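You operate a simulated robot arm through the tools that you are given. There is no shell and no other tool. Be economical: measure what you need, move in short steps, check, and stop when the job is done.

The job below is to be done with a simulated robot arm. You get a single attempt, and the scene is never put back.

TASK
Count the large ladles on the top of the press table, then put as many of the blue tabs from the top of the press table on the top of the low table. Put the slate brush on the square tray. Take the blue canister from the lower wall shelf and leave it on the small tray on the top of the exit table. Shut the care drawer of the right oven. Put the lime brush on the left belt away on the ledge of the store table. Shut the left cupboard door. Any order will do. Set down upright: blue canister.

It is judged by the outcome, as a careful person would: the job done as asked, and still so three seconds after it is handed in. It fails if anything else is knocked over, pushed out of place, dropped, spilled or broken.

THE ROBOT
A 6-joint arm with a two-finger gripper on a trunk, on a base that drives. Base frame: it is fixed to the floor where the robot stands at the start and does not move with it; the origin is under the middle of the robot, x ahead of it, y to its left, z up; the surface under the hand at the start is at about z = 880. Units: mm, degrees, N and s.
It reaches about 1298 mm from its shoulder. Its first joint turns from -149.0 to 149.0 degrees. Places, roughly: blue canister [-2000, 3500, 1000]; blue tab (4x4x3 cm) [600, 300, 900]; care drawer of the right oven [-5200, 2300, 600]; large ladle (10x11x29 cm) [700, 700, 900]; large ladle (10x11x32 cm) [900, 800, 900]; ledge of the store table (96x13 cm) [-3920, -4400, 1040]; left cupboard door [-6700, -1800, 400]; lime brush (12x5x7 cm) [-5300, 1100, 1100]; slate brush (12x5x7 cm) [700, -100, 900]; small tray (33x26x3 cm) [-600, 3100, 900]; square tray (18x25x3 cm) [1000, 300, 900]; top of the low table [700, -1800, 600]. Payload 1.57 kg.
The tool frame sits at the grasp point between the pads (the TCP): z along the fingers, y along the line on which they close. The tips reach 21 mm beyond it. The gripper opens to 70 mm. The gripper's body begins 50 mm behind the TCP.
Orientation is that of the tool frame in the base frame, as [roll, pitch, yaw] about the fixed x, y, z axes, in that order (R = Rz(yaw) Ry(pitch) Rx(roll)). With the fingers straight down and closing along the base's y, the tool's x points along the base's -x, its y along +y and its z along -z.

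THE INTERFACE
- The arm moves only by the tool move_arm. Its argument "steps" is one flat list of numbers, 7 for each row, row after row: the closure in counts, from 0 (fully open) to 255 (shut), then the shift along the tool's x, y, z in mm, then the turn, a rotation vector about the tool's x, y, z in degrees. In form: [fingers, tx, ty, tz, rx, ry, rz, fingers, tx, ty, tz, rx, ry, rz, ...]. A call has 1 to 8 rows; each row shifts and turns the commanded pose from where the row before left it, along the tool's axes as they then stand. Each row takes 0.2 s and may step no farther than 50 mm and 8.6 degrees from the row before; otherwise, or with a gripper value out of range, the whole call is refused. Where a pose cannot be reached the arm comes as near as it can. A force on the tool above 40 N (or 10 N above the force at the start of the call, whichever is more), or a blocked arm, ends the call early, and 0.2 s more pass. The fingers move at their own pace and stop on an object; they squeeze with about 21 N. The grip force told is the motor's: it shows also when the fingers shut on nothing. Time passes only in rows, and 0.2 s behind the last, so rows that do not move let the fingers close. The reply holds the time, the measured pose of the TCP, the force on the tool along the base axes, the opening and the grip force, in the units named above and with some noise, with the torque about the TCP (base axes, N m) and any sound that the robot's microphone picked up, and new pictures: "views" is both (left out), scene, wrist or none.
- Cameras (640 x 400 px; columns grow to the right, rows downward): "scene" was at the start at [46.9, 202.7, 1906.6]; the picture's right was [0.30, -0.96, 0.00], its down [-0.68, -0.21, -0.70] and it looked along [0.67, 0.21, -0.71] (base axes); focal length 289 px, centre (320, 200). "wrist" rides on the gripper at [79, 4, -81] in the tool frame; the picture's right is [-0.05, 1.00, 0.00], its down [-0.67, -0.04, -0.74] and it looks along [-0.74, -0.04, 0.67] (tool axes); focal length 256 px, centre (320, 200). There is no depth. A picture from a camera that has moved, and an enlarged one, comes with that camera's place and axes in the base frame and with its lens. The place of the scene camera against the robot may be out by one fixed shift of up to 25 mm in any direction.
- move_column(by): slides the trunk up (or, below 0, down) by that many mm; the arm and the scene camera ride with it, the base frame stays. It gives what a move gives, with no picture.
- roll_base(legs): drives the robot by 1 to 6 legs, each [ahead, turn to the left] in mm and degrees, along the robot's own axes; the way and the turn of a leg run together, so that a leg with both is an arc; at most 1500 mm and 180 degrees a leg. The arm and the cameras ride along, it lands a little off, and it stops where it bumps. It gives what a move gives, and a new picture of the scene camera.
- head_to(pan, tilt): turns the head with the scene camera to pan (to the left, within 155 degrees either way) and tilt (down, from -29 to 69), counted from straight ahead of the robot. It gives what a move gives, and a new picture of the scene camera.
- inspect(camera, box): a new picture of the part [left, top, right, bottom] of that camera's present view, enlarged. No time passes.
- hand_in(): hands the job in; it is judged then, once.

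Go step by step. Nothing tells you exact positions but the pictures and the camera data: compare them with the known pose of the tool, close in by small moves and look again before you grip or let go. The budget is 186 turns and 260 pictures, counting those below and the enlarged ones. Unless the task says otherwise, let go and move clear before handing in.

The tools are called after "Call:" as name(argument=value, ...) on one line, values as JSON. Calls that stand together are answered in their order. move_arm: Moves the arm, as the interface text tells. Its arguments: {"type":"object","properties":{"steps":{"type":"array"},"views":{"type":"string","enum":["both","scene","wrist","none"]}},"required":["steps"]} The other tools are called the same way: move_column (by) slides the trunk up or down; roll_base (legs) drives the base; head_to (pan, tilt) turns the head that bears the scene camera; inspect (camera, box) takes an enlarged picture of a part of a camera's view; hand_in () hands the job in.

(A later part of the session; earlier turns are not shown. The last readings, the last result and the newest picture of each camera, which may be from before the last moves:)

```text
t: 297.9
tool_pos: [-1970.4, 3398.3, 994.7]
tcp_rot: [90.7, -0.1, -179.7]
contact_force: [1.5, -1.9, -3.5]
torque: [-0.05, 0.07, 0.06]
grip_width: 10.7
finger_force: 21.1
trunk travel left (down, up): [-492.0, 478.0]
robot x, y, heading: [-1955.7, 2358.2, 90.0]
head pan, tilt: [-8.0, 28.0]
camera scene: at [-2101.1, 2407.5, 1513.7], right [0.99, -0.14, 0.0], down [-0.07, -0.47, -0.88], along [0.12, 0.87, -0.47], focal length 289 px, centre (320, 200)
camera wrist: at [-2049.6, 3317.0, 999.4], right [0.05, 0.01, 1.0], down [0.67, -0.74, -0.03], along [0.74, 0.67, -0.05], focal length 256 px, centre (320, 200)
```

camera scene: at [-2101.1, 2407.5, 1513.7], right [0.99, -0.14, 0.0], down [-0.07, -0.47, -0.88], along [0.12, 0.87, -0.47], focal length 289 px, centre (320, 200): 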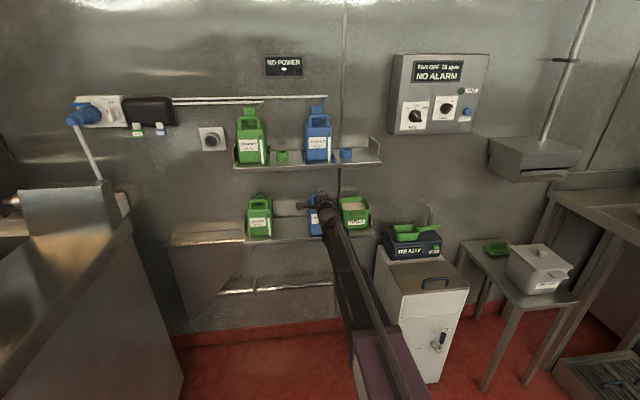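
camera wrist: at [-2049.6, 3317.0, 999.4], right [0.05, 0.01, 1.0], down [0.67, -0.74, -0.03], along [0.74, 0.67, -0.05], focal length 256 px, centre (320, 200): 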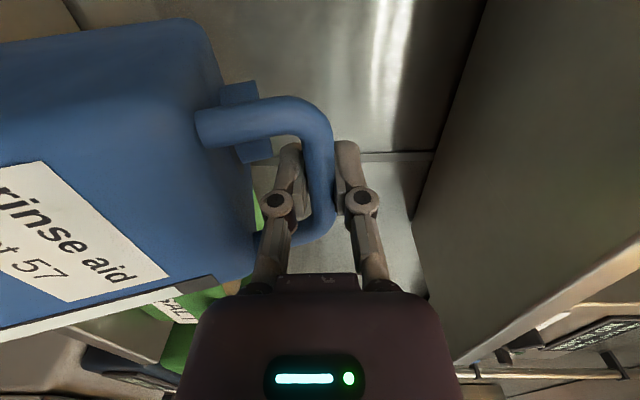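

The canister is off the shelf (≈0.4 kg), tilting slightly in the grip. I back out clear of the shelf and check its tilt.

Call:
move_arm(steps=[255, 0, 0, -35, 0, 0, 0, 255, 0, 0, -40, 0, 0, 0, 255, 0, 0, -40, 0, 0, 0, 255, 0, 0, -40, 0, 0, 0, 255, 0, 0, -40, 0, 0, 0, 255, 0, 0, -40, 0, 0, 0], views="both")

Call:
inspect(camera="scene", box=[240, 180, 400, 310])

```text
t: 299.3
tool_pos: [-1969.6, 3164.0, 995.4]
tcp_rot: [90.6, -0.1, -179.8]
contact_force: [-0.1, -0.6, -10.8]
torque: [0.1, -0.02, -0.01]
grip_width: 11.2
finger_force: 20.9
trunk travel left (down, up): [-492.0, 478.0]
robot x, y, heading: [-1959.2, 2357.1, 89.6]
head pan, tilt: [-8.0, 28.0]
camera scene: at [-2101.2, 2407.7, 1513.7], right [0.99, -0.14, 0.0], down [-0.07, -0.47, -0.88], along [0.12, 0.87, -0.47], focal length 289 px, centre (320, 200)
camera wrist: at [-2048.2, 3082.6, 999.7], right [0.05, 0.01, 1.0], down [0.67, -0.74, -0.03], along [0.74, 0.67, -0.05], focal length 256 px, centre (320, 200)
```

scene: 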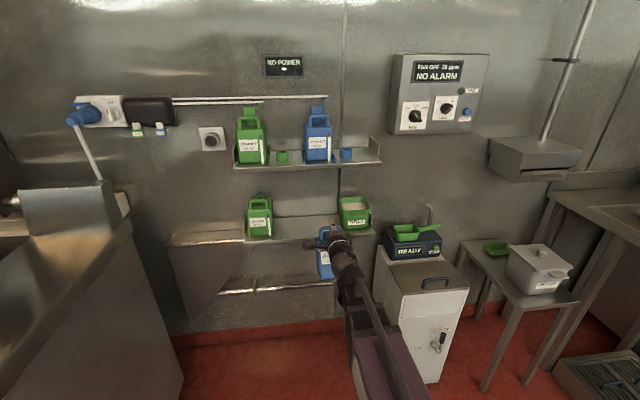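
wrist: 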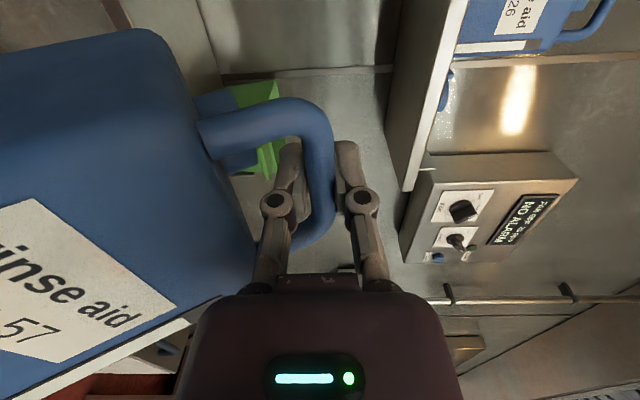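

```text
3.08 times, centred on (320, 245) of scene
camera zoom: at [-2101.2, 2407.7, 1513.7], right [0.99, -0.14, 0.0], down [-0.07, -0.47, -0.88], along [0.12, 0.87, -0.47], focal length 890 px, centre (320, 62)
```

zoom: 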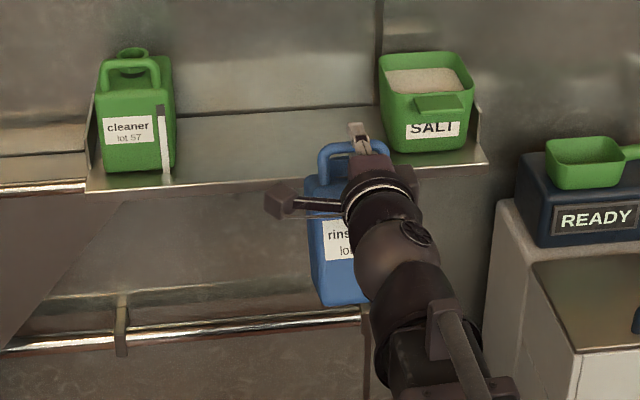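

The canister tilts ~15–20° about the bar but holds. I raise it well above everything, turn right, drive along the lane, and turn ~45° left to face the tray from its front-left, keeping clear of the dishwasher.

Call:
move_column(by=340)

Call:
roll_base(legs=[[0, -87], [680, 0], [0, 42]])

Call:
head_to(pan=0, tilt=40)

```text
t: 302.6
tool_pos: [-1968.8, 3165.2, 1336.2]
tcp_rot: [90.4, 0.0, -179.8]
contact_force: [-0.4, -0.9, -11.8]
torque: [0.04, -0.06, 0.02]
grip_width: 10.5
finger_force: 21.5
trunk travel left (down, up): [-832.0, 138.0]
robot x, y, heading: [-1956.4, 2357.7, 89.9]
head pan, tilt: [-8.0, 28.0]
```

```text
t: 315.6
tool_pos: [-714.3, 2987.1, 1334.5]
tcp_rot: [90.6, 0.0, 136.1]
contact_force: [-0.1, 0.9, -10.7]
torque: [0.0, -0.02, -0.01]
grip_width: 10.7
finger_force: 21.3
trunk travel left (down, up): [-832.0, 138.0]
robot x, y, heading: [-1270.5, 2402.7, 45.7]
head pan, tilt: [-8.0, 28.0]
camera scene: at [-1333.5, 2548.2, 1853.6], right [0.61, -0.79, 0.0], down [-0.37, -0.29, -0.88], along [0.7, 0.54, -0.47], focal length 289 px, centre (320, 200)
```

scene: 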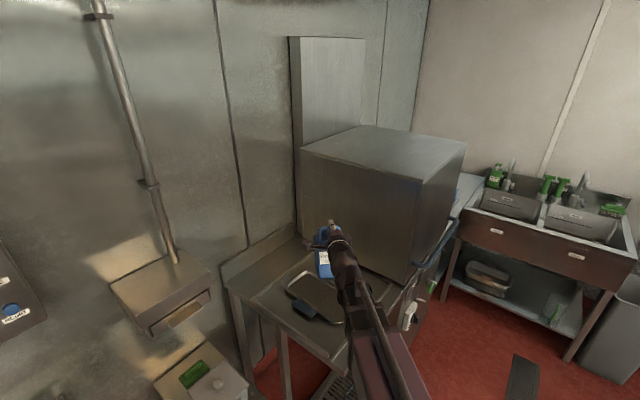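

```text
t: 316.3
tool_pos: [-713.9, 2987.4, 1334.3]
tcp_rot: [90.5, 0.0, 136.1]
contact_force: [0.0, -1.1, -11.0]
torque: [-0.04, -0.08, -0.01]
grip_width: 10.8
finger_force: 21.4
trunk travel left (down, up): [-832.0, 138.0]
robot x, y, heading: [-1267.5, 2404.0, 45.3]
head pan, tilt: [0.0, 40.0]
camera scene: at [-1345.8, 2552.7, 1835.2], right [0.71, -0.7, 0.0], down [-0.45, -0.46, -0.77], along [0.54, 0.55, -0.64], focal length 289 px, centre (320, 200)
```

scene: 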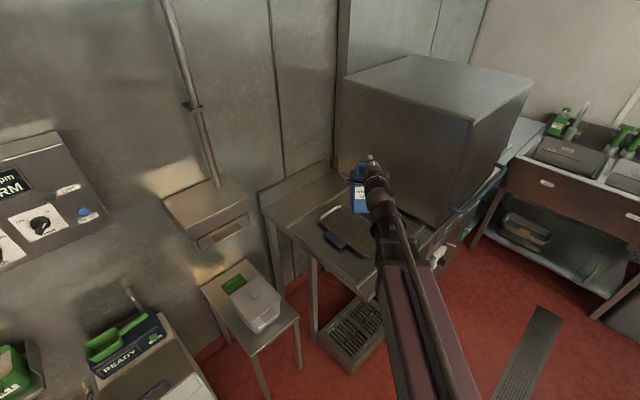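

Call:
inspect(camera="scene", box=[240, 140, 440, 290])

```text
2.67 times, centred on (340, 215) of scene
camera zoom: at [-1345.8, 2552.7, 1835.2], right [0.71, -0.7, 0.0], down [-0.45, -0.46, -0.77], along [0.54, 0.55, -0.64], focal length 772 px, centre (267, 160)
```

zoom: 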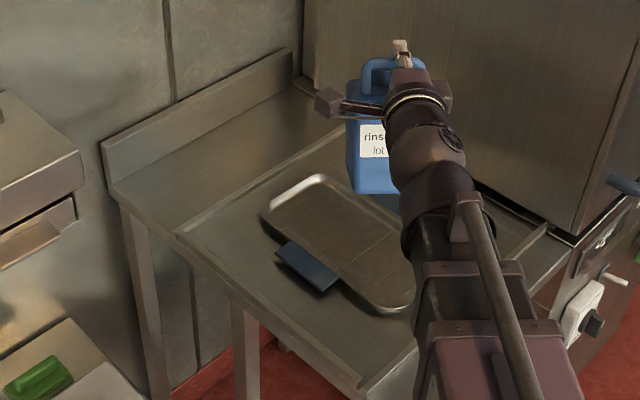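

Tray centre (corrected by the hand's known position) ≈(-628,3082). I extend 90 mm and lower to about 30 mm above.

Call:
move_arm(steps=[255, 1, 0, 30, 0, 0, 0, 255, 1, 0, 30, 0, 0, 0, 255, 1, 0, 30, 0, 0, 0], views="none")

Call:
move_column(by=-210)

Call:
move_arm(steps=[255, 0, 0, 0, 0, 0, 0], views="both")

Call:
inspect(camera="scene", box=[260, 100, 440, 230])

```text
t: 317.1
tool_pos: [-651.5, 3055.5, 1333.7]
tcp_rot: [90.5, 0.0, 136.3]
contact_force: [0.5, 1.2, -11.6]
torque: [0.03, -0.13, 0.0]
grip_width: 10.9
finger_force: 21.1
trunk travel left (down, up): [-832.0, 138.0]
robot x, y, heading: [-1267.3, 2403.4, 45.4]
head pan, tilt: [0.0, 40.0]
```

```text
t: 319.3
tool_pos: [-653.6, 3054.2, 1123.7]
tcp_rot: [90.6, 0.0, 136.1]
contact_force: [0.4, -0.2, -10.4]
torque: [0.02, -0.05, 0.02]
grip_width: 10.7
finger_force: 20.9
trunk travel left (down, up): [-622.0, 348.0]
robot x, y, heading: [-1264.9, 2405.3, 45.4]
head pan, tilt: [0.0, 40.0]
```

```text
t: 319.7
tool_pos: [-653.6, 3052.9, 1124.7]
tcp_rot: [90.5, -0.1, 136.1]
contact_force: [0.1, 0.3, -10.9]
torque: [-0.04, -0.02, 0.0]
grip_width: 10.6
finger_force: 21.3
trunk travel left (down, up): [-622.0, 348.0]
robot x, y, heading: [-1269.8, 2403.9, 45.6]
head pan, tilt: [0.0, 40.0]
camera scene: at [-1345.8, 2552.7, 1625.2], right [0.71, -0.7, 0.0], down [-0.45, -0.46, -0.77], along [0.54, 0.55, -0.64], focal length 289 px, centre (320, 200)
camera wrist: at [-766.9, 3049.9, 1129.2], right [0.04, -0.03, 1.0], down [-0.04, -1.0, -0.03], along [1.0, -0.03, -0.05], focal length 256 px, centre (320, 200)
```

scene: 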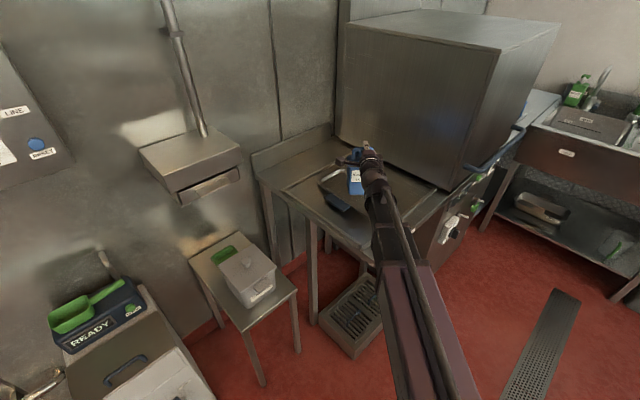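
wrist: 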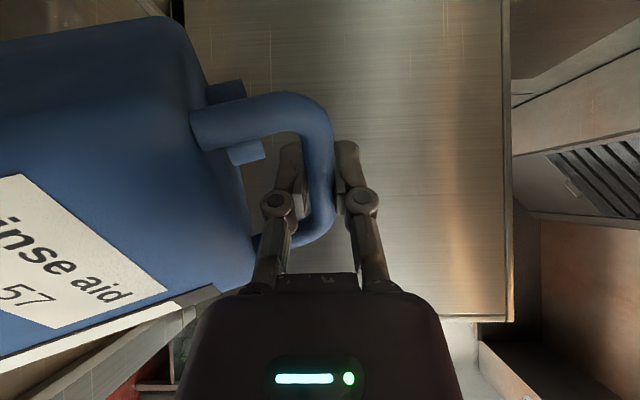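

```text
3.08 times, centred on (350, 165) of scene
camera zoom: at [-1345.8, 2552.7, 1625.2], right [0.71, -0.7, 0.0], down [-0.45, -0.46, -0.77], along [0.54, 0.55, -0.64], focal length 890 px, centre (228, 308)
```

zoom: 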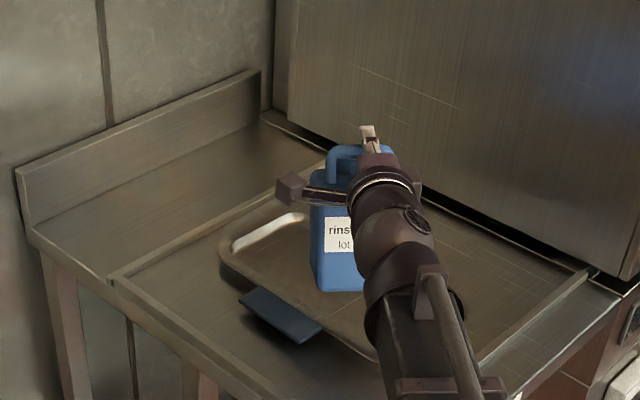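

Call:
move_column(by=-25)

Call:
move_column(by=-8)

```text
t: 320.4
tool_pos: [-654.0, 3052.6, 1100.0]
tcp_rot: [90.5, 0.0, 136.2]
contact_force: [0.0, -0.1, -10.8]
torque: [-0.05, -0.01, 0.02]
grip_width: 10.6
finger_force: 20.8
trunk travel left (down, up): [-597.0, 373.0]
robot x, y, heading: [-1265.7, 2402.4, 45.4]
head pan, tilt: [0.0, 40.0]
```

```text
t: 321.0
tool_pos: [-653.6, 3053.7, 1091.2]
tcp_rot: [90.4, 0.0, 136.1]
contact_force: [-0.1, 0.1, -10.4]
torque: [-0.07, -0.04, 0.01]
grip_width: 10.4
finger_force: 21.0
trunk travel left (down, up): [-589.0, 381.0]
robot x, y, heading: [-1263.0, 2403.0, 45.5]
head pan, tilt: [0.0, 40.0]
```

Call:
move_column(by=-8)

Call:
move_column(by=-5)

```text
t: 321.6
tool_pos: [-653.4, 3054.0, 1082.6]
tcp_rot: [90.5, 0.0, 136.1]
contact_force: [0.2, 0.7, -10.0]
torque: [-0.08, -0.04, 0.0]
grip_width: 10.6
finger_force: 20.7
trunk travel left (down, up): [-581.0, 389.0]
robot x, y, heading: [-1267.7, 2400.7, 45.6]
head pan, tilt: [0.0, 40.0]
```

```text
t: 322.1
tool_pos: [-654.5, 3053.9, 1078.5]
tcp_rot: [90.5, -0.1, 136.2]
contact_force: [-0.9, 1.1, -11.5]
torque: [-0.03, 0.01, 0.01]
grip_width: 10.5
finger_force: 21.3
trunk travel left (down, up): [-576.0, 394.0]
robot x, y, heading: [-1266.4, 2397.0, 45.7]
head pan, tilt: [0.0, 40.0]
```

Call:
move_column(by=-6)

Call:
move_column(by=-6)

Call:
inspect(camera="scene", box=[280, 100, 440, 230])

```text
t: 322.7
tool_pos: [-653.7, 3053.9, 1074.3]
tcp_rot: [90.5, -0.1, 136.1]
contact_force: [1.3, -2.2, -1.2]
torque: [-0.05, -0.09, 0.03]
grip_width: 10.8
finger_force: 20.7
trunk travel left (down, up): [-570.0, 400.0]
robot x, y, heading: [-1266.5, 2403.9, 45.6]
head pan, tilt: [0.0, 40.0]
```

```text
t: 323.2
tool_pos: [-653.8, 3051.1, 1069.6]
tcp_rot: [90.5, 0.0, 136.2]
contact_force: [5.9, -7.5, 18.4]
torque: [-0.01, 0.03, -0.02]
grip_width: 10.7
finger_force: 20.6
trunk travel left (down, up): [-564.0, 406.0]
robot x, y, heading: [-1269.3, 2403.4, 45.3]
head pan, tilt: [0.0, 40.0]
```

```text
3.08 times, centred on (360, 165) of scene
camera zoom: at [-1347.6, 2549.1, 1567.7], right [0.71, -0.7, 0.0], down [-0.45, -0.46, -0.77], along [0.54, 0.55, -0.64], focal length 890 px, centre (197, 308)
```

zoom: 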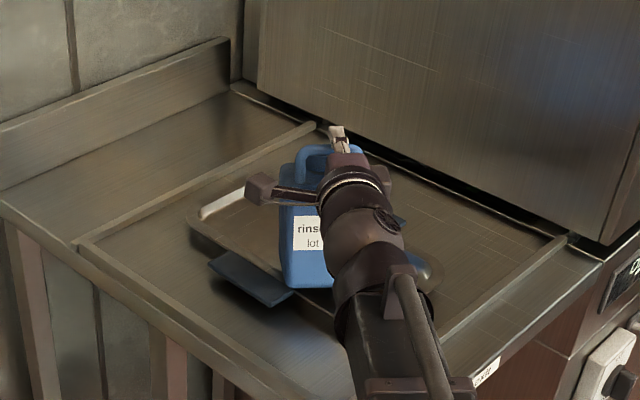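

Contact, but the sideways force and the picture say its base is at the tray's near rim. I lift 20 mm, go 45 mm further in, and lower again.

Call:
move_column(by=22)

Call:
move_arm(steps=[255, 0, 0, 24, 0, 0, 0, 255, 0, 0, 24, 0, 0, 0], views="scene")

Call:
inspect(camera="scene", box=[280, 90, 440, 220])

```text
t: 323.9
tool_pos: [-653.5, 3052.2, 1087.4]
tcp_rot: [90.7, -0.1, 136.2]
contact_force: [-0.3, -0.3, -11.7]
torque: [-0.04, -0.08, -0.02]
grip_width: 10.9
finger_force: 20.9
trunk travel left (down, up): [-586.0, 384.0]
robot x, y, heading: [-1269.5, 2401.2, 45.3]
head pan, tilt: [0.0, 40.0]
```

```text
t: 324.5
tool_pos: [-620.2, 3087.7, 1089.5]
tcp_rot: [90.5, 0.0, 136.1]
contact_force: [1.0, 0.8, -11.7]
torque: [0.04, -0.14, 0.0]
grip_width: 10.7
finger_force: 21.3
trunk travel left (down, up): [-586.0, 384.0]
robot x, y, heading: [-1266.7, 2401.5, 45.5]
head pan, tilt: [0.0, 40.0]
camera scene: at [-1345.4, 2553.1, 1589.1], right [0.71, -0.7, 0.0], down [-0.45, -0.46, -0.77], along [0.54, 0.55, -0.64], focal length 289 px, centre (320, 200)
```

scene: 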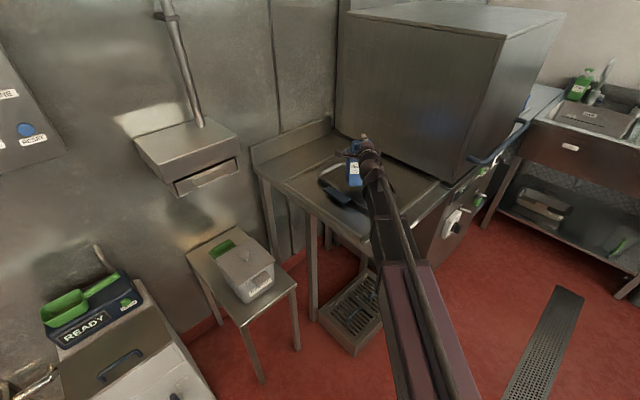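

```text
3.08 times, centred on (360, 155) of scene
camera zoom: at [-1345.4, 2553.1, 1589.1], right [0.71, -0.7, 0.0], down [-0.45, -0.46, -0.77], along [0.54, 0.55, -0.64], focal length 890 px, centre (197, 338)
```

zoom: 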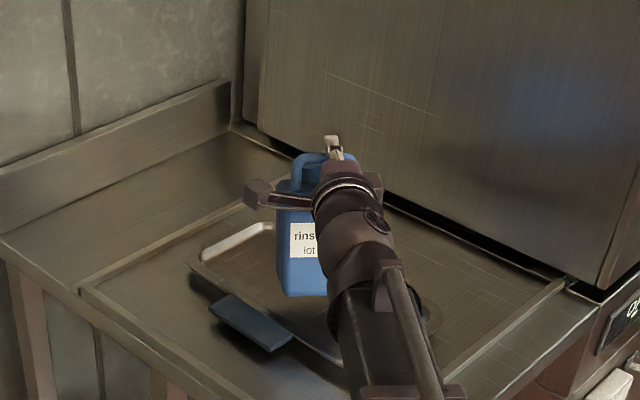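

Call:
move_column(by=-14)

Call:
move_column(by=-5)

Call:
inspect(camera="scene", box=[280, 100, 440, 230])

```text
t: 325.1
tool_pos: [-621.1, 3087.6, 1073.4]
tcp_rot: [90.3, -0.1, 136.1]
contact_force: [0.3, -0.1, -10.9]
torque: [-0.02, 0.0, 0.01]
grip_width: 10.8
finger_force: 21.2
trunk travel left (down, up): [-572.0, 398.0]
robot x, y, heading: [-1268.0, 2398.6, 45.6]
head pan, tilt: [0.0, 40.0]
```

```text
t: 325.7
tool_pos: [-620.2, 3087.3, 1069.4]
tcp_rot: [90.4, 0.0, 136.0]
contact_force: [0.5, 0.2, -11.3]
torque: [-0.07, -0.04, 0.0]
grip_width: 10.6
finger_force: 20.9
trunk travel left (down, up): [-567.0, 403.0]
robot x, y, heading: [-1265.3, 2401.7, 45.7]
head pan, tilt: [0.0, 40.0]
```

```text
3.08 times, centred on (360, 165) of scene
camera zoom: at [-1345.8, 2552.6, 1570.2], right [0.71, -0.7, 0.0], down [-0.45, -0.46, -0.77], along [0.54, 0.55, -0.64], focal length 890 px, centre (197, 308)
```

zoom: 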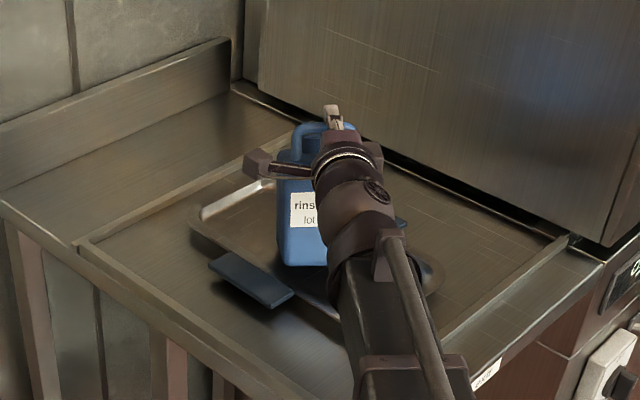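

Good: no rim contact now and the base is well inside the tray. I continue down in small steps.

Call:
move_column(by=-7)

Call:
move_column(by=-6)

```text
t: 326.2
tool_pos: [-622.0, 3085.2, 1067.3]
tcp_rot: [90.2, -0.2, 136.1]
contact_force: [2.2, -10.8, 22.2]
torque: [0.07, 0.12, 0.04]
grip_width: 10.3
finger_force: 20.6
trunk travel left (down, up): [-560.0, 410.0]
robot x, y, heading: [-1267.2, 2402.0, 45.6]
head pan, tilt: [0.0, 40.0]
```

```text
t: 326.6
tool_pos: [-622.2, 3081.7, 1064.6]
tcp_rot: [90.1, -0.1, 136.2]
contact_force: [2.8, -13.7, 31.0]
torque: [0.1, 0.22, 0.08]
grip_width: 10.7
finger_force: 21.0
trunk travel left (down, up): [-558.0, 412.0]
robot x, y, heading: [-1267.3, 2399.8, 45.5]
head pan, tilt: [0.0, 40.0]
stopped: the force on the tool passed its limit at 46 N (the readings are from after the stop); the commanded pose is now the measured one
```

Call:
move_arm(steps=[255, 0, 0, 0, 0, 0, 0], views="wrist")

Call:
inspect(camera="scene", box=[300, 110, 420, 200])

```text
t: 327.0
tool_pos: [-621.6, 3082.3, 1065.9]
tcp_rot: [90.1, -0.1, 136.2]
contact_force: [3.2, -15.4, 34.7]
torque: [0.09, 0.22, 0.05]
grip_width: 10.8
finger_force: 20.9
trunk travel left (down, up): [-558.0, 412.0]
robot x, y, heading: [-1271.3, 2407.3, 45.5]
head pan, tilt: [0.0, 40.0]
camera wrist: at [-735.6, 3078.5, 1070.0], right [0.04, -0.04, 1.0], down [-0.04, -1.0, -0.04], along [1.0, -0.03, -0.04], focal length 256 px, centre (320, 200)
```

wrist: 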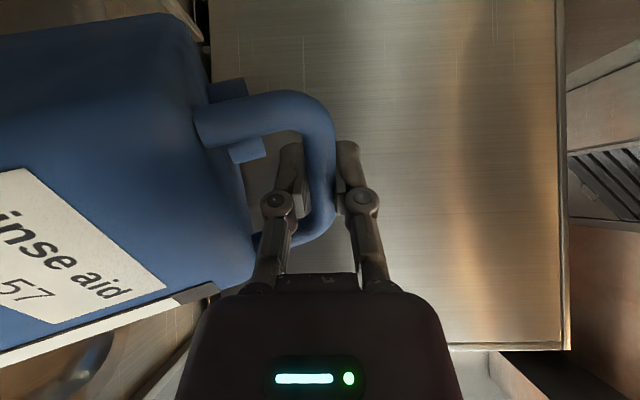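

```text
4.44 times, centred on (360, 155) of scene
camera zoom: at [-1349.6, 2546.4, 1561.7], right [0.71, -0.7, 0.0], down [-0.45, -0.46, -0.77], along [0.54, 0.55, -0.64], focal length 1286 px, centre (142, 400)
```

zoom: 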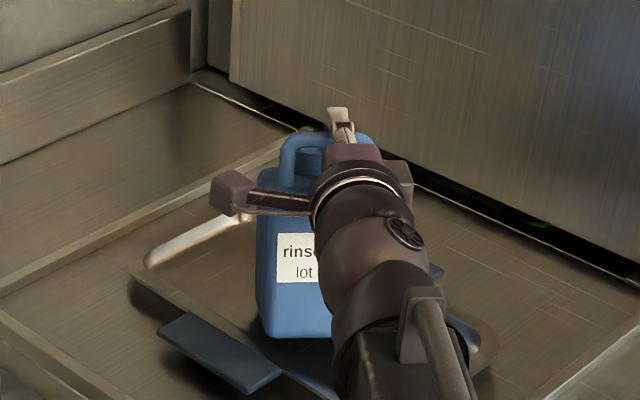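

It still hangs tilted ~18°, standing on its rear-bottom edge. With light pressure holding the base, I'll draw the handle back and slightly down so it swings upright.

Call:
move_arm(steps=[255, 0, 0, -8, 0, 0, 0, 255, 0, 0, -8, 0, 0, 0], views="wrist")

Call:
inspect(camera="scene", box=[300, 110, 420, 200])

```text
t: 327.6
tool_pos: [-632.4, 3073.6, 1063.8]
tcp_rot: [90.2, 0.0, 136.1]
contact_force: [0.3, -8.0, 11.6]
torque: [0.14, 0.26, 0.1]
grip_width: 11.0
finger_force: 21.7
trunk travel left (down, up): [-558.0, 412.0]
robot x, y, heading: [-1268.3, 2402.9, 45.8]
head pan, tilt: [0.0, 40.0]
camera wrist: at [-745.4, 3069.1, 1067.2], right [0.04, -0.03, 1.0], down [-0.03, -1.0, -0.03], along [1.0, -0.03, -0.04], focal length 256 px, centre (320, 200)
```

wrist: 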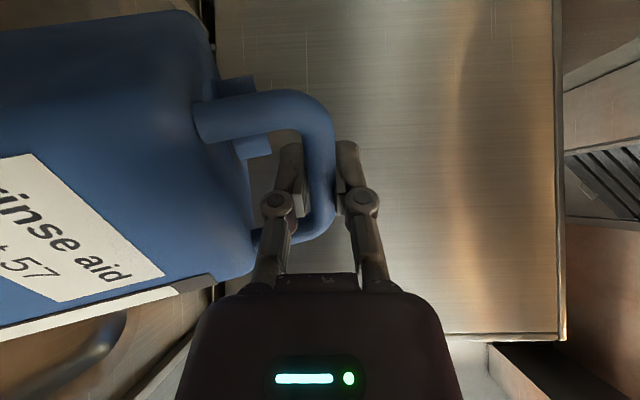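

```text
4.44 times, centred on (360, 155) of scene
camera zoom: at [-1347.9, 2549.5, 1561.0], right [0.71, -0.7, 0.0], down [-0.45, -0.46, -0.77], along [0.54, 0.55, -0.64], focal length 1286 px, centre (142, 400)
```

zoom: 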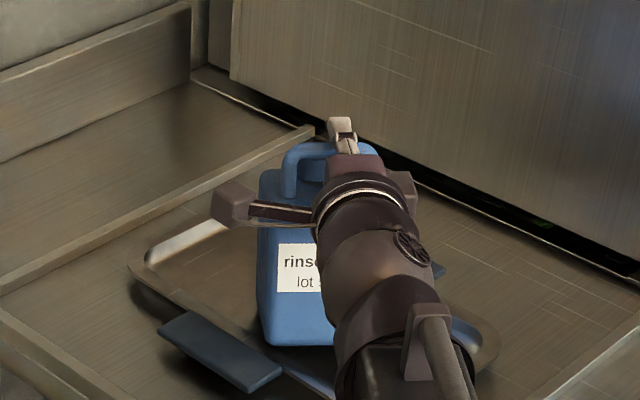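

It is working: the edge lines now slope less. I keep drawing back with small lowerings.

Call:
move_column(by=-2)

Call:
move_arm(steps=[255, 0, 0, -8, 0, 0, 0, 255, 0, 0, -7, 0, 0, 0], views="none")

Call:
move_column(by=-3)

Call:
move_arm(steps=[255, 0, 0, -6, 0, 0, 0], views="wrist")

Call:
inspect(camera="scene", box=[300, 110, 420, 200])

```text
t: 328.1
tool_pos: [-633.7, 3071.8, 1061.2]
tcp_rot: [90.3, -0.1, 136.1]
contact_force: [-0.6, -10.1, 19.8]
torque: [0.16, 0.24, 0.09]
grip_width: 10.6
finger_force: 21.1
trunk travel left (down, up): [-556.0, 414.0]
robot x, y, heading: [-1268.1, 2403.4, 45.8]
head pan, tilt: [0.0, 40.0]
```

```text
t: 328.7
tool_pos: [-643.4, 3062.9, 1060.5]
tcp_rot: [90.3, -0.2, 136.2]
contact_force: [7.3, -2.7, 15.8]
torque: [0.17, 0.32, -0.09]
grip_width: 10.9
finger_force: 20.9
trunk travel left (down, up): [-556.0, 414.0]
robot x, y, heading: [-1271.2, 2400.4, 45.7]
head pan, tilt: [0.0, 40.0]
```

```text
t: 329.3
tool_pos: [-641.6, 3058.9, 1060.2]
tcp_rot: [90.1, -0.2, 136.3]
contact_force: [10.8, -6.2, 30.8]
torque: [0.2, 0.36, -0.08]
grip_width: 11.0
finger_force: 21.4
trunk travel left (down, up): [-553.0, 417.0]
robot x, y, heading: [-1266.1, 2401.9, 45.7]
head pan, tilt: [0.0, 40.0]
stopped: the force on the tool passed its limit at 43 N (the readings are from after the stop); the commanded pose is now the measured one
```

```text
t: 329.7
tool_pos: [-647.3, 3055.1, 1059.9]
tcp_rot: [90.2, -0.2, 136.3]
contact_force: [9.8, -9.0, 36.3]
torque: [0.13, 0.37, -0.06]
grip_width: 10.9
finger_force: 21.1
trunk travel left (down, up): [-553.0, 417.0]
robot x, y, heading: [-1268.4, 2404.6, 45.5]
head pan, tilt: [0.0, 40.0]
camera wrist: at [-760.2, 3051.0, 1064.5], right [0.04, -0.04, 1.0], down [-0.03, -1.0, -0.04], along [1.0, -0.03, -0.04], focal length 256 px, centre (320, 200)
```

wrist: 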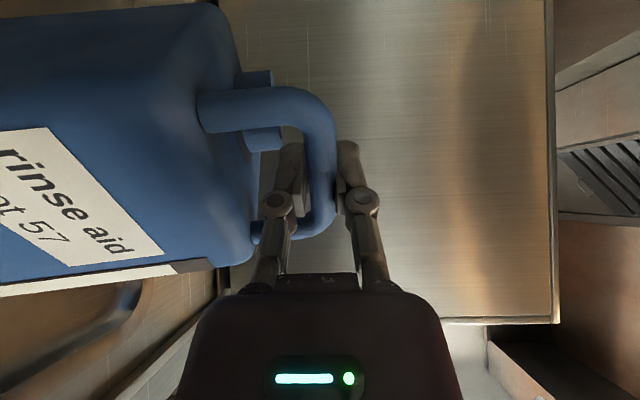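

```text
4.44 times, centred on (360, 155) of scene
camera zoom: at [-1348.5, 2547.3, 1557.0], right [0.71, -0.7, 0.0], down [-0.45, -0.46, -0.77], along [0.54, 0.55, -0.64], focal length 1286 px, centre (142, 400)
```

zoom: 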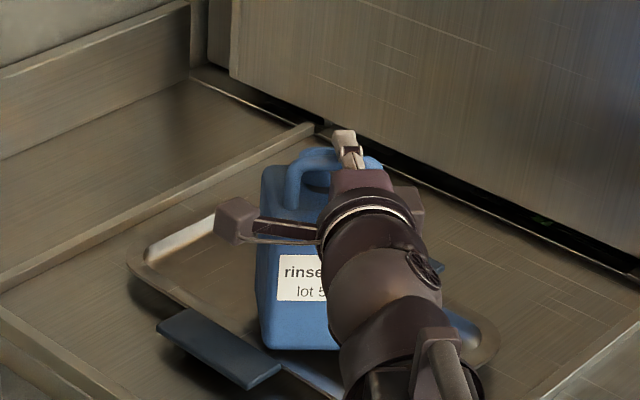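

Call:
move_arm(steps=[255, 0, 0, -6, 0, 0, 0, 255, 0, 0, -6, 0, 0, 0], views="none")

Call:
move_column(by=-2)

Call:
move_arm(steps=[255, 0, 0, -5, 0, 0, 0], views="wrist")

Call:
inspect(camera="scene", box=[300, 110, 420, 200])

```text
t: 330.3
tool_pos: [-655.2, 3047.2, 1059.6]
tcp_rot: [90.0, -0.1, 136.3]
contact_force: [7.4, -8.1, 30.1]
torque: [0.19, 0.35, -0.06]
grip_width: 11.2
finger_force: 21.3
trunk travel left (down, up): [-553.0, 417.0]
robot x, y, heading: [-1269.0, 2402.5, 45.8]
head pan, tilt: [0.0, 40.0]
```

```text
t: 330.8
tool_pos: [-654.0, 3046.2, 1059.2]
tcp_rot: [90.1, -0.2, 136.3]
contact_force: [9.2, -9.3, 33.8]
torque: [0.23, 0.31, -0.09]
grip_width: 11.4
finger_force: 21.0
trunk travel left (down, up): [-552.0, 418.0]
robot x, y, heading: [-1268.2, 2401.0, 45.7]
head pan, tilt: [0.0, 40.0]
stopped: the force on the tool passed its limit at 44 N (the readings are from after the stop); the commanded pose is now the measured one
```

```text
t: 331.2
tool_pos: [-658.3, 3043.4, 1059.6]
tcp_rot: [90.1, -0.1, 136.4]
contact_force: [7.1, -12.2, 35.4]
torque: [0.21, 0.33, -0.06]
grip_width: 11.4
finger_force: 21.0
trunk travel left (down, up): [-552.0, 418.0]
robot x, y, heading: [-1272.5, 2404.4, 45.6]
head pan, tilt: [0.0, 40.0]
camera wrist: at [-771.4, 3038.6, 1063.0], right [0.04, -0.04, 1.0], down [-0.03, -1.0, -0.04], along [1.0, -0.03, -0.04], focal length 256 px, centre (320, 200)
```

wrist: 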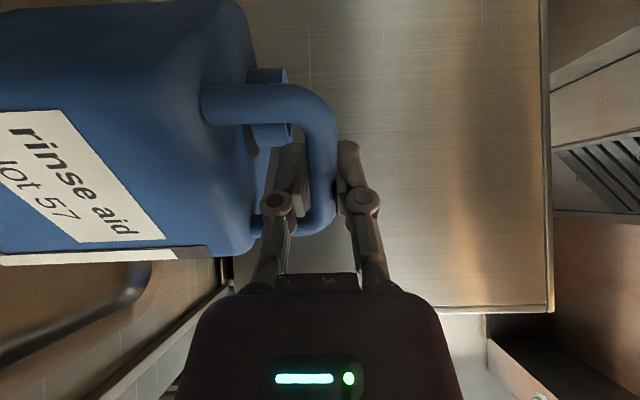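

```text
4.44 times, centred on (360, 155) of scene
camera zoom: at [-1348.7, 2547.0, 1555.4], right [0.71, -0.7, 0.0], down [-0.45, -0.46, -0.77], along [0.54, 0.55, -0.64], focal length 1286 px, centre (142, 400)
```

zoom: 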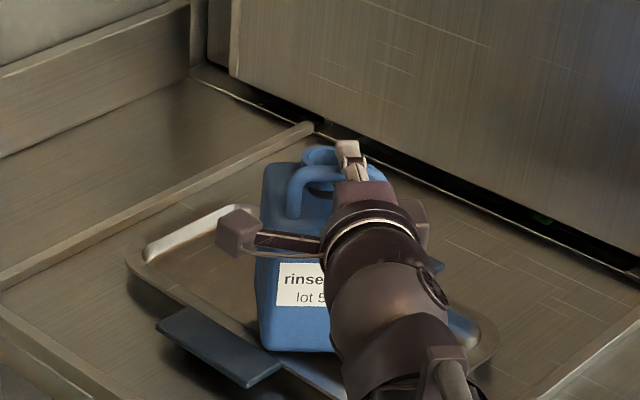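

Nearly upright now (edges level within ~2°). I ease off the pressure by 3 mm, then open to 25 mm.

Call:
move_column(by=3)

Call:
move_arm(steps=[164, 0, 0, 0, 0, 0, 0, 164, 0, 0, 0, 0, 0, 0], views="wrist")

```text
t: 331.7
tool_pos: [-657.3, 3045.2, 1060.6]
tcp_rot: [90.3, -0.2, 136.3]
contact_force: [4.2, -5.0, 14.4]
torque: [0.19, 0.32, -0.06]
grip_width: 11.2
finger_force: 21.0
trunk travel left (down, up): [-555.0, 415.0]
robot x, y, heading: [-1265.9, 2398.0, 45.5]
head pan, tilt: [0.0, 40.0]
```

```text
t: 332.3
tool_pos: [-657.6, 3045.3, 1058.6]
tcp_rot: [90.3, -0.1, 136.3]
contact_force: [-0.1, -0.8, -0.1]
torque: [0.01, 0.02, 0.01]
grip_width: 25.3
finger_force: 0.1
trunk travel left (down, up): [-555.0, 415.0]
robot x, y, heading: [-1266.8, 2400.3, 45.5]
head pan, tilt: [0.0, 40.0]
camera wrist: at [-770.3, 3042.1, 1063.0], right [0.04, -0.03, 1.0], down [-0.03, -1.0, -0.03], along [1.0, -0.03, -0.04], focal length 256 px, centre (320, 200)
```

wrist: 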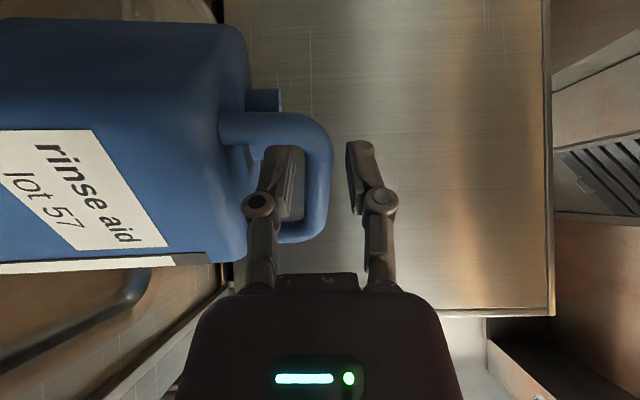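

Free of the handle on both sides. I back straight out.

Call:
move_arm(steps=[164, 0, 0, -10, 0, 0, 0, 164, 0, 0, -15, 0, 0, 0, 164, 0, 0, -25, 0, 0, 0, 164, 0, 0, -40, 0, 0, 0, 164, 0, 0, -40, 0, 0, 0], views="both")

Call:
inspect(camera="scene", box=[290, 100, 430, 210])

```text
t: 333.5
tool_pos: [-747.2, 2952.6, 1060.1]
tcp_rot: [90.2, 0.0, 136.3]
contact_force: [-0.7, -0.5, 0.2]
torque: [0.0, 0.03, -0.01]
grip_width: 25.2
finger_force: 0.2
trunk travel left (down, up): [-555.0, 415.0]
robot x, y, heading: [-1269.3, 2403.6, 45.4]
head pan, tilt: [0.0, 40.0]
camera scene: at [-1347.0, 2551.4, 1558.0], right [0.71, -0.7, 0.0], down [-0.45, -0.46, -0.77], along [0.54, 0.55, -0.64], focal length 289 px, centre (320, 200)
camera wrist: at [-860.7, 2947.8, 1063.5], right [0.04, -0.03, 1.0], down [-0.03, -1.0, -0.03], along [1.0, -0.03, -0.04], focal length 256 px, centre (320, 200)
```

scene: 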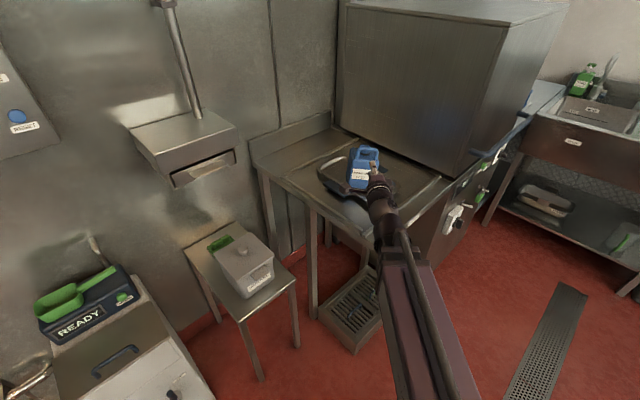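
wrist: 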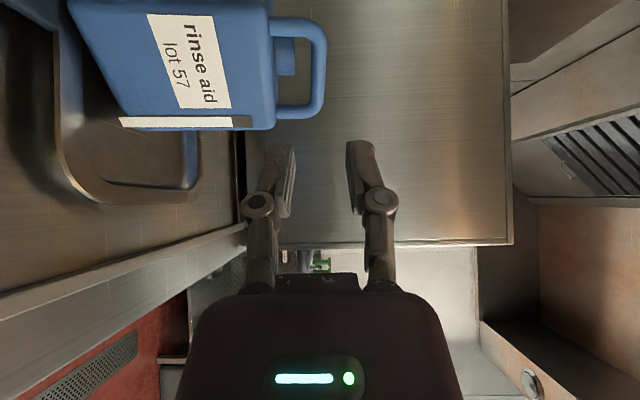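

```text
3.64 times, centred on (360, 155) of scene
camera zoom: at [-1347.0, 2551.4, 1558.0], right [0.71, -0.7, 0.0], down [-0.45, -0.46, -0.77], along [0.54, 0.55, -0.64], focal length 1052 px, centre (174, 364)
```

zoom: 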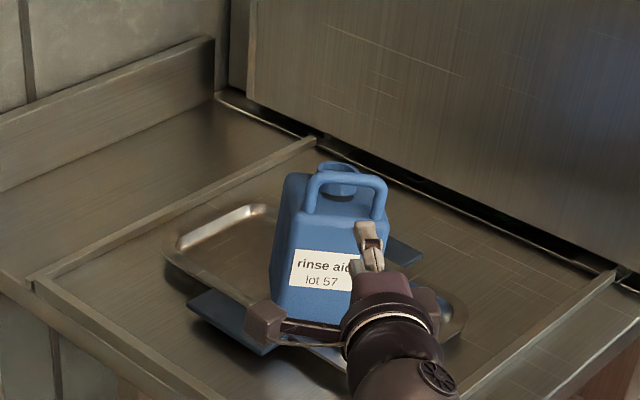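

The canister stands level in the tray. Next is the oven's care drawer: I raise and drive west, then southwest around the kettle, looking as I go.

Call:
move_column(by=250)

Call:
roll_base(legs=[[0, 135], [740, 0], [0, 45], [1050, 0], [0, -45]])

Call:
head_to(pan=-15, tilt=25)

```text
t: 336.1
tool_pos: [-747.7, 2952.5, 1308.9]
tcp_rot: [90.3, -0.1, 136.4]
contact_force: [0.3, -0.1, 0.2]
torque: [0.03, 0.0, 0.02]
grip_width: 24.7
finger_force: 0.0
trunk travel left (down, up): [-805.0, 165.0]
robot x, y, heading: [-1270.7, 2405.5, 45.5]
head pan, tilt: [0.0, 40.0]
```

```text
t: 338.1
tool_pos: [-839.3, 3028.0, 1308.0]
tcp_rot: [90.2, -0.2, 145.4]
contact_force: [0.2, 1.1, 1.2]
torque: [0.0, 0.01, 0.04]
grip_width: 25.1
finger_force: 0.1
trunk travel left (down, up): [-805.0, 165.0]
robot x, y, heading: [-1272.7, 2404.4, 53.0]
head pan, tilt: [0.0, 40.0]
stopped in leg 1: the robot was blocked; the commanded pose is now the measured one
camera scene: at [-1368.3, 2540.4, 1807.9], right [0.8, -0.6, 0.0], down [-0.39, -0.51, -0.77], along [0.46, 0.61, -0.64], focal length 289 px, centre (320, 200)
```

scene: 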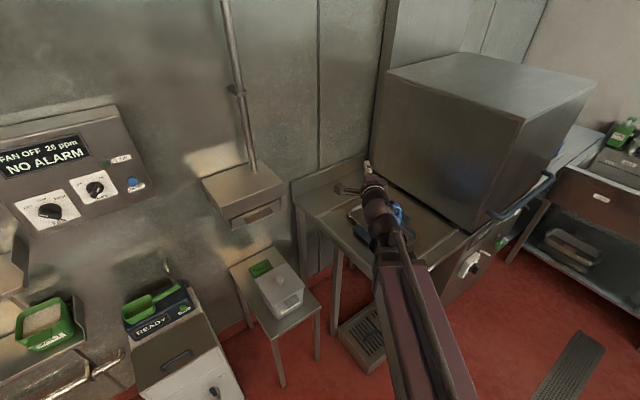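

```text
t: 338.9
tool_pos: [-840.4, 3028.3, 1309.3]
tcp_rot: [90.2, 0.0, 145.4]
contact_force: [0.0, -0.5, -0.1]
torque: [0.01, 0.01, 0.02]
grip_width: 25.1
finger_force: 0.1
trunk travel left (down, up): [-805.0, 165.0]
robot x, y, heading: [-1267.6, 2400.5, 53.2]
head pan, tilt: [-15.0, 25.0]
camera scene: at [-1346.7, 2528.9, 1831.2], right [0.62, -0.79, 0.0], down [-0.33, -0.26, -0.91], along [0.71, 0.56, -0.42], focal length 289 px, centre (320, 200)
```

scene: 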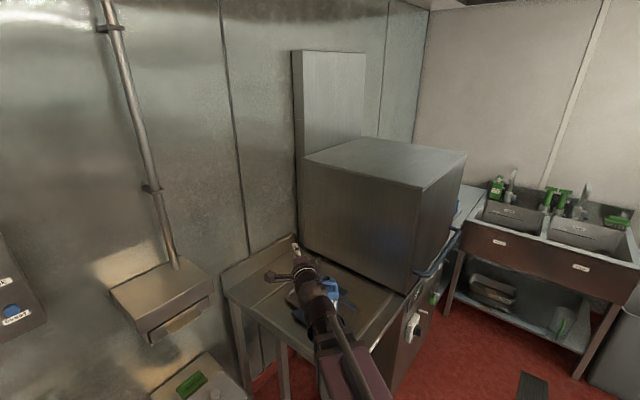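

The rear of the base met the low cart while turning left. I retrace: turn back to heading ~0, reverse west past the cart, raise the hand higher, then turn left.

Call:
roll_base(legs=[[0, -51], [-720, 0]])

Call:
move_column(by=160)

```text
t: 340.6
tool_pos: [-708.3, 2912.2, 1309.1]
tcp_rot: [90.2, -0.2, 132.1]
contact_force: [-0.8, 0.3, 0.7]
torque: [0.0, 0.0, 0.04]
grip_width: 25.0
finger_force: 0.1
trunk travel left (down, up): [-805.0, 165.0]
robot x, y, heading: [-1267.2, 2399.7, 41.8]
head pan, tilt: [-15.0, 25.0]
stopped in leg 1: the robot was blocked; the commanded pose is now the measured one
camera scene: at [-1318.0, 2539.9, 1831.3], right [0.45, -0.89, 0.0], down [-0.38, -0.19, -0.91], along [0.81, 0.41, -0.42], focal length 289 px, centre (320, 200)
```

scene: 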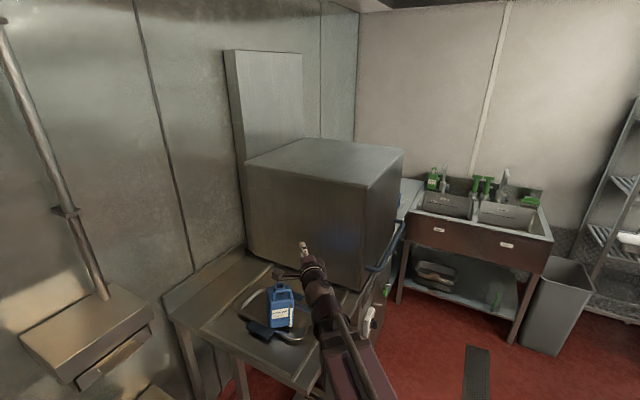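

```text
t: 342.4
tool_pos: [-709.9, 2913.5, 1468.5]
tcp_rot: [90.1, -0.2, 132.2]
contact_force: [0.4, -0.2, -0.2]
torque: [0.03, -0.02, 0.01]
grip_width: 25.0
finger_force: 0.2
trunk travel left (down, up): [-965.0, 5.0]
robot x, y, heading: [-1267.4, 2402.0, 41.7]
head pan, tilt: [-15.0, 25.0]
```

Blocked the other way too. I look behind at the base and cart.

Call:
head_to(pan=140, tilt=60)

Call:
head_to(pan=-140, tilt=60)

```text
t: 344.8
tool_pos: [-708.9, 2913.5, 1469.4]
tcp_rot: [90.2, -0.2, 132.2]
contact_force: [0.2, -0.3, -0.9]
torque: [0.01, -0.04, 0.0]
grip_width: 24.7
finger_force: 0.1
trunk travel left (down, up): [-965.0, 5.0]
robot x, y, heading: [-1268.0, 2402.1, 42.0]
head pan, tilt: [140.0, 60.0]
camera scene: at [-1467.0, 2496.5, 1941.2], right [-0.03, 1.0, 0.0], down [0.87, 0.03, -0.5], along [-0.5, -0.02, -0.87], focal length 289 px, centre (320, 200)
```

scene: 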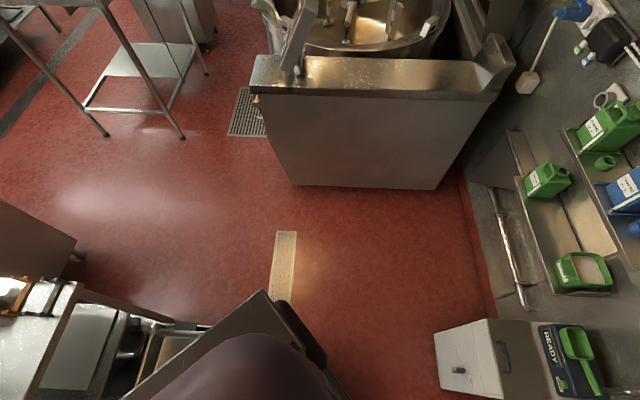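

```text
t: 348.7
tool_pos: [-708.3, 2912.3, 1469.4]
tcp_rot: [90.2, -0.2, 132.2]
contact_force: [0.4, 0.3, 0.1]
torque: [-0.03, 0.02, 0.04]
grip_width: 24.9
finger_force: 0.0
trunk travel left (down, up): [-965.0, 5.0]
robot x, y, heading: [-1268.7, 2401.8, 41.8]
head pan, tilt: [-140.0, 60.0]
camera scene: at [-1409.7, 2432.7, 1941.2], right [-0.99, 0.14, 0.0], down [0.12, 0.86, -0.5], along [-0.07, -0.49, -0.87], focal length 289 px, centre (320, 200)
```

scene: 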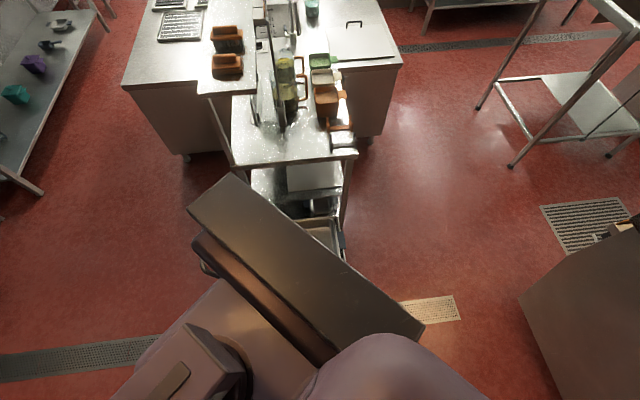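

The robot has a wide rear box touching the cart. I drive forward 110 mm to free it, then turn right and reverse west.

Call:
roll_base(legs=[[110, 0], [0, -40], [-820, 0]])

```text
t: 351.5
tool_pos: [-496.8, 2788.2, 1469.3]
tcp_rot: [90.2, -0.2, 114.3]
contact_force: [-0.5, -0.8, -0.1]
torque: [0.0, -0.01, 0.02]
grip_width: 25.1
finger_force: 0.1
trunk travel left (down, up): [-965.0, 5.0]
robot x, y, heading: [-1184.5, 2468.7, 26.3]
head pan, tilt: [-140.0, 60.0]
stopped in leg 2: the robot was blocked; the commanded pose is now the measured one
camera scene: at [-1312.0, 2540.4, 1941.2], right [-0.92, 0.4, 0.0], down [0.35, 0.79, -0.5], along [-0.2, -0.46, -0.87], focal length 289 px, centre (320, 200)
```

scene: 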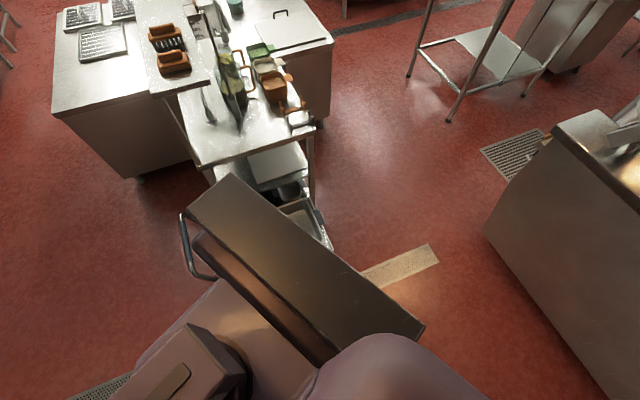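

Blocked again at heading 26. I look closely at the surroundings of the base and of the hand.

Call:
head_to(pan=-95, tilt=62)

Call:
head_to(pan=0, tilt=35)

```text
t: 352.6
tool_pos: [-495.4, 2786.8, 1468.6]
tcp_rot: [90.1, -0.3, 114.2]
contact_force: [0.3, 0.2, 0.7]
torque: [0.0, 0.02, 0.0]
grip_width: 24.7
finger_force: 0.0
trunk travel left (down, up): [-965.0, 5.0]
robot x, y, heading: [-1182.3, 2469.2, 26.4]
head pan, tilt: [-95.0, 62.0]
camera scene: at [-1261.1, 2542.0, 1938.9], right [-0.93, -0.36, 0.0], down [-0.32, 0.82, -0.47], along [0.17, -0.44, -0.88], focal length 289 px, centre (320, 200)
```

scene: 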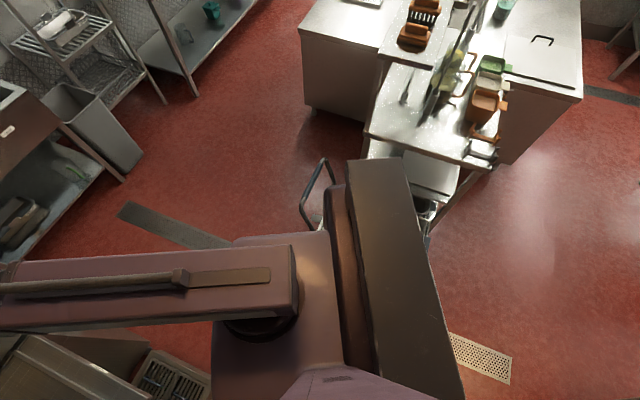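

```text
t: 354.3
tool_pos: [-495.1, 2786.4, 1469.3]
tcp_rot: [90.2, -0.3, 114.3]
contact_force: [-0.2, 0.3, -0.2]
torque: [0.01, 0.02, 0.01]
grip_width: 25.0
finger_force: 0.1
trunk travel left (down, up): [-965.0, 5.0]
robot x, y, heading: [-1182.8, 2469.1, 26.1]
head pan, tilt: [0.0, 35.0]
camera scene: at [-1205.4, 2640.8, 1975.5], right [0.44, -0.9, 0.0], down [-0.51, -0.25, -0.82], along [0.74, 0.36, -0.57], focal length 289 px, centre (320, 200)
```

scene: 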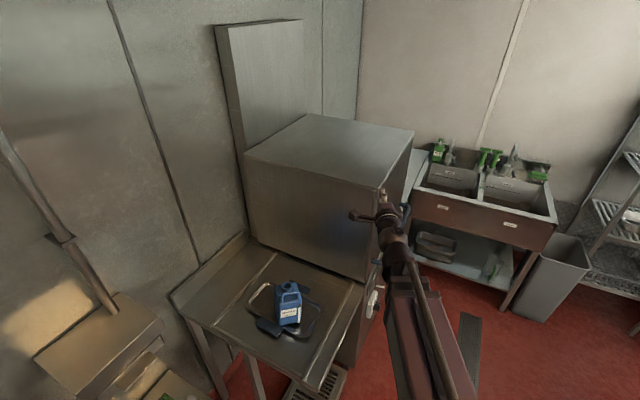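

The hand is right at the dishwasher hood's corner (hood top ≈1470). I back up 70 mm, then turn right and reverse west.

Call:
roll_base(legs=[[-70, 0], [0, -25], [-800, 0]])

```text
t: 360.1
tool_pos: [-990.9, 2435.0, 1473.3]
tcp_rot: [89.9, -0.1, 90.2]
contact_force: [-1.4, 0.2, 0.5]
torque: [-0.03, 0.04, 0.03]
grip_width: 25.1
finger_force: 0.0
trunk travel left (down, up): [-965.0, 5.0]
robot x, y, heading: [-1742.3, 2430.2, 2.3]
head pan, tilt: [0.0, 35.0]
stopped in leg 3: the robot was blocked; the commanded pose is now the measured one
camera scene: at [-1701.5, 2599.5, 1975.8], right [0.04, -1.0, 0.0], down [-0.57, -0.02, -0.82], along [0.82, 0.03, -0.57], focal length 289 px, centre (320, 200)
```

scene: 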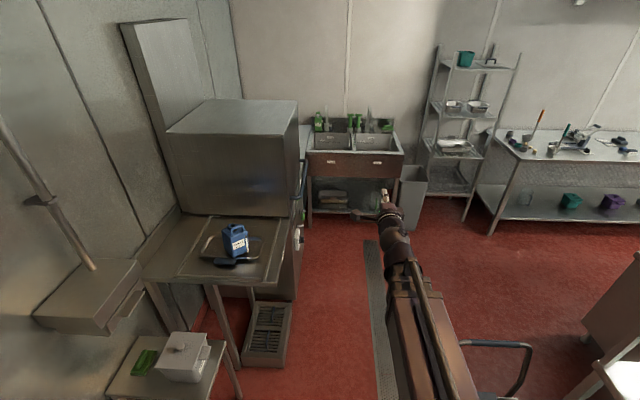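

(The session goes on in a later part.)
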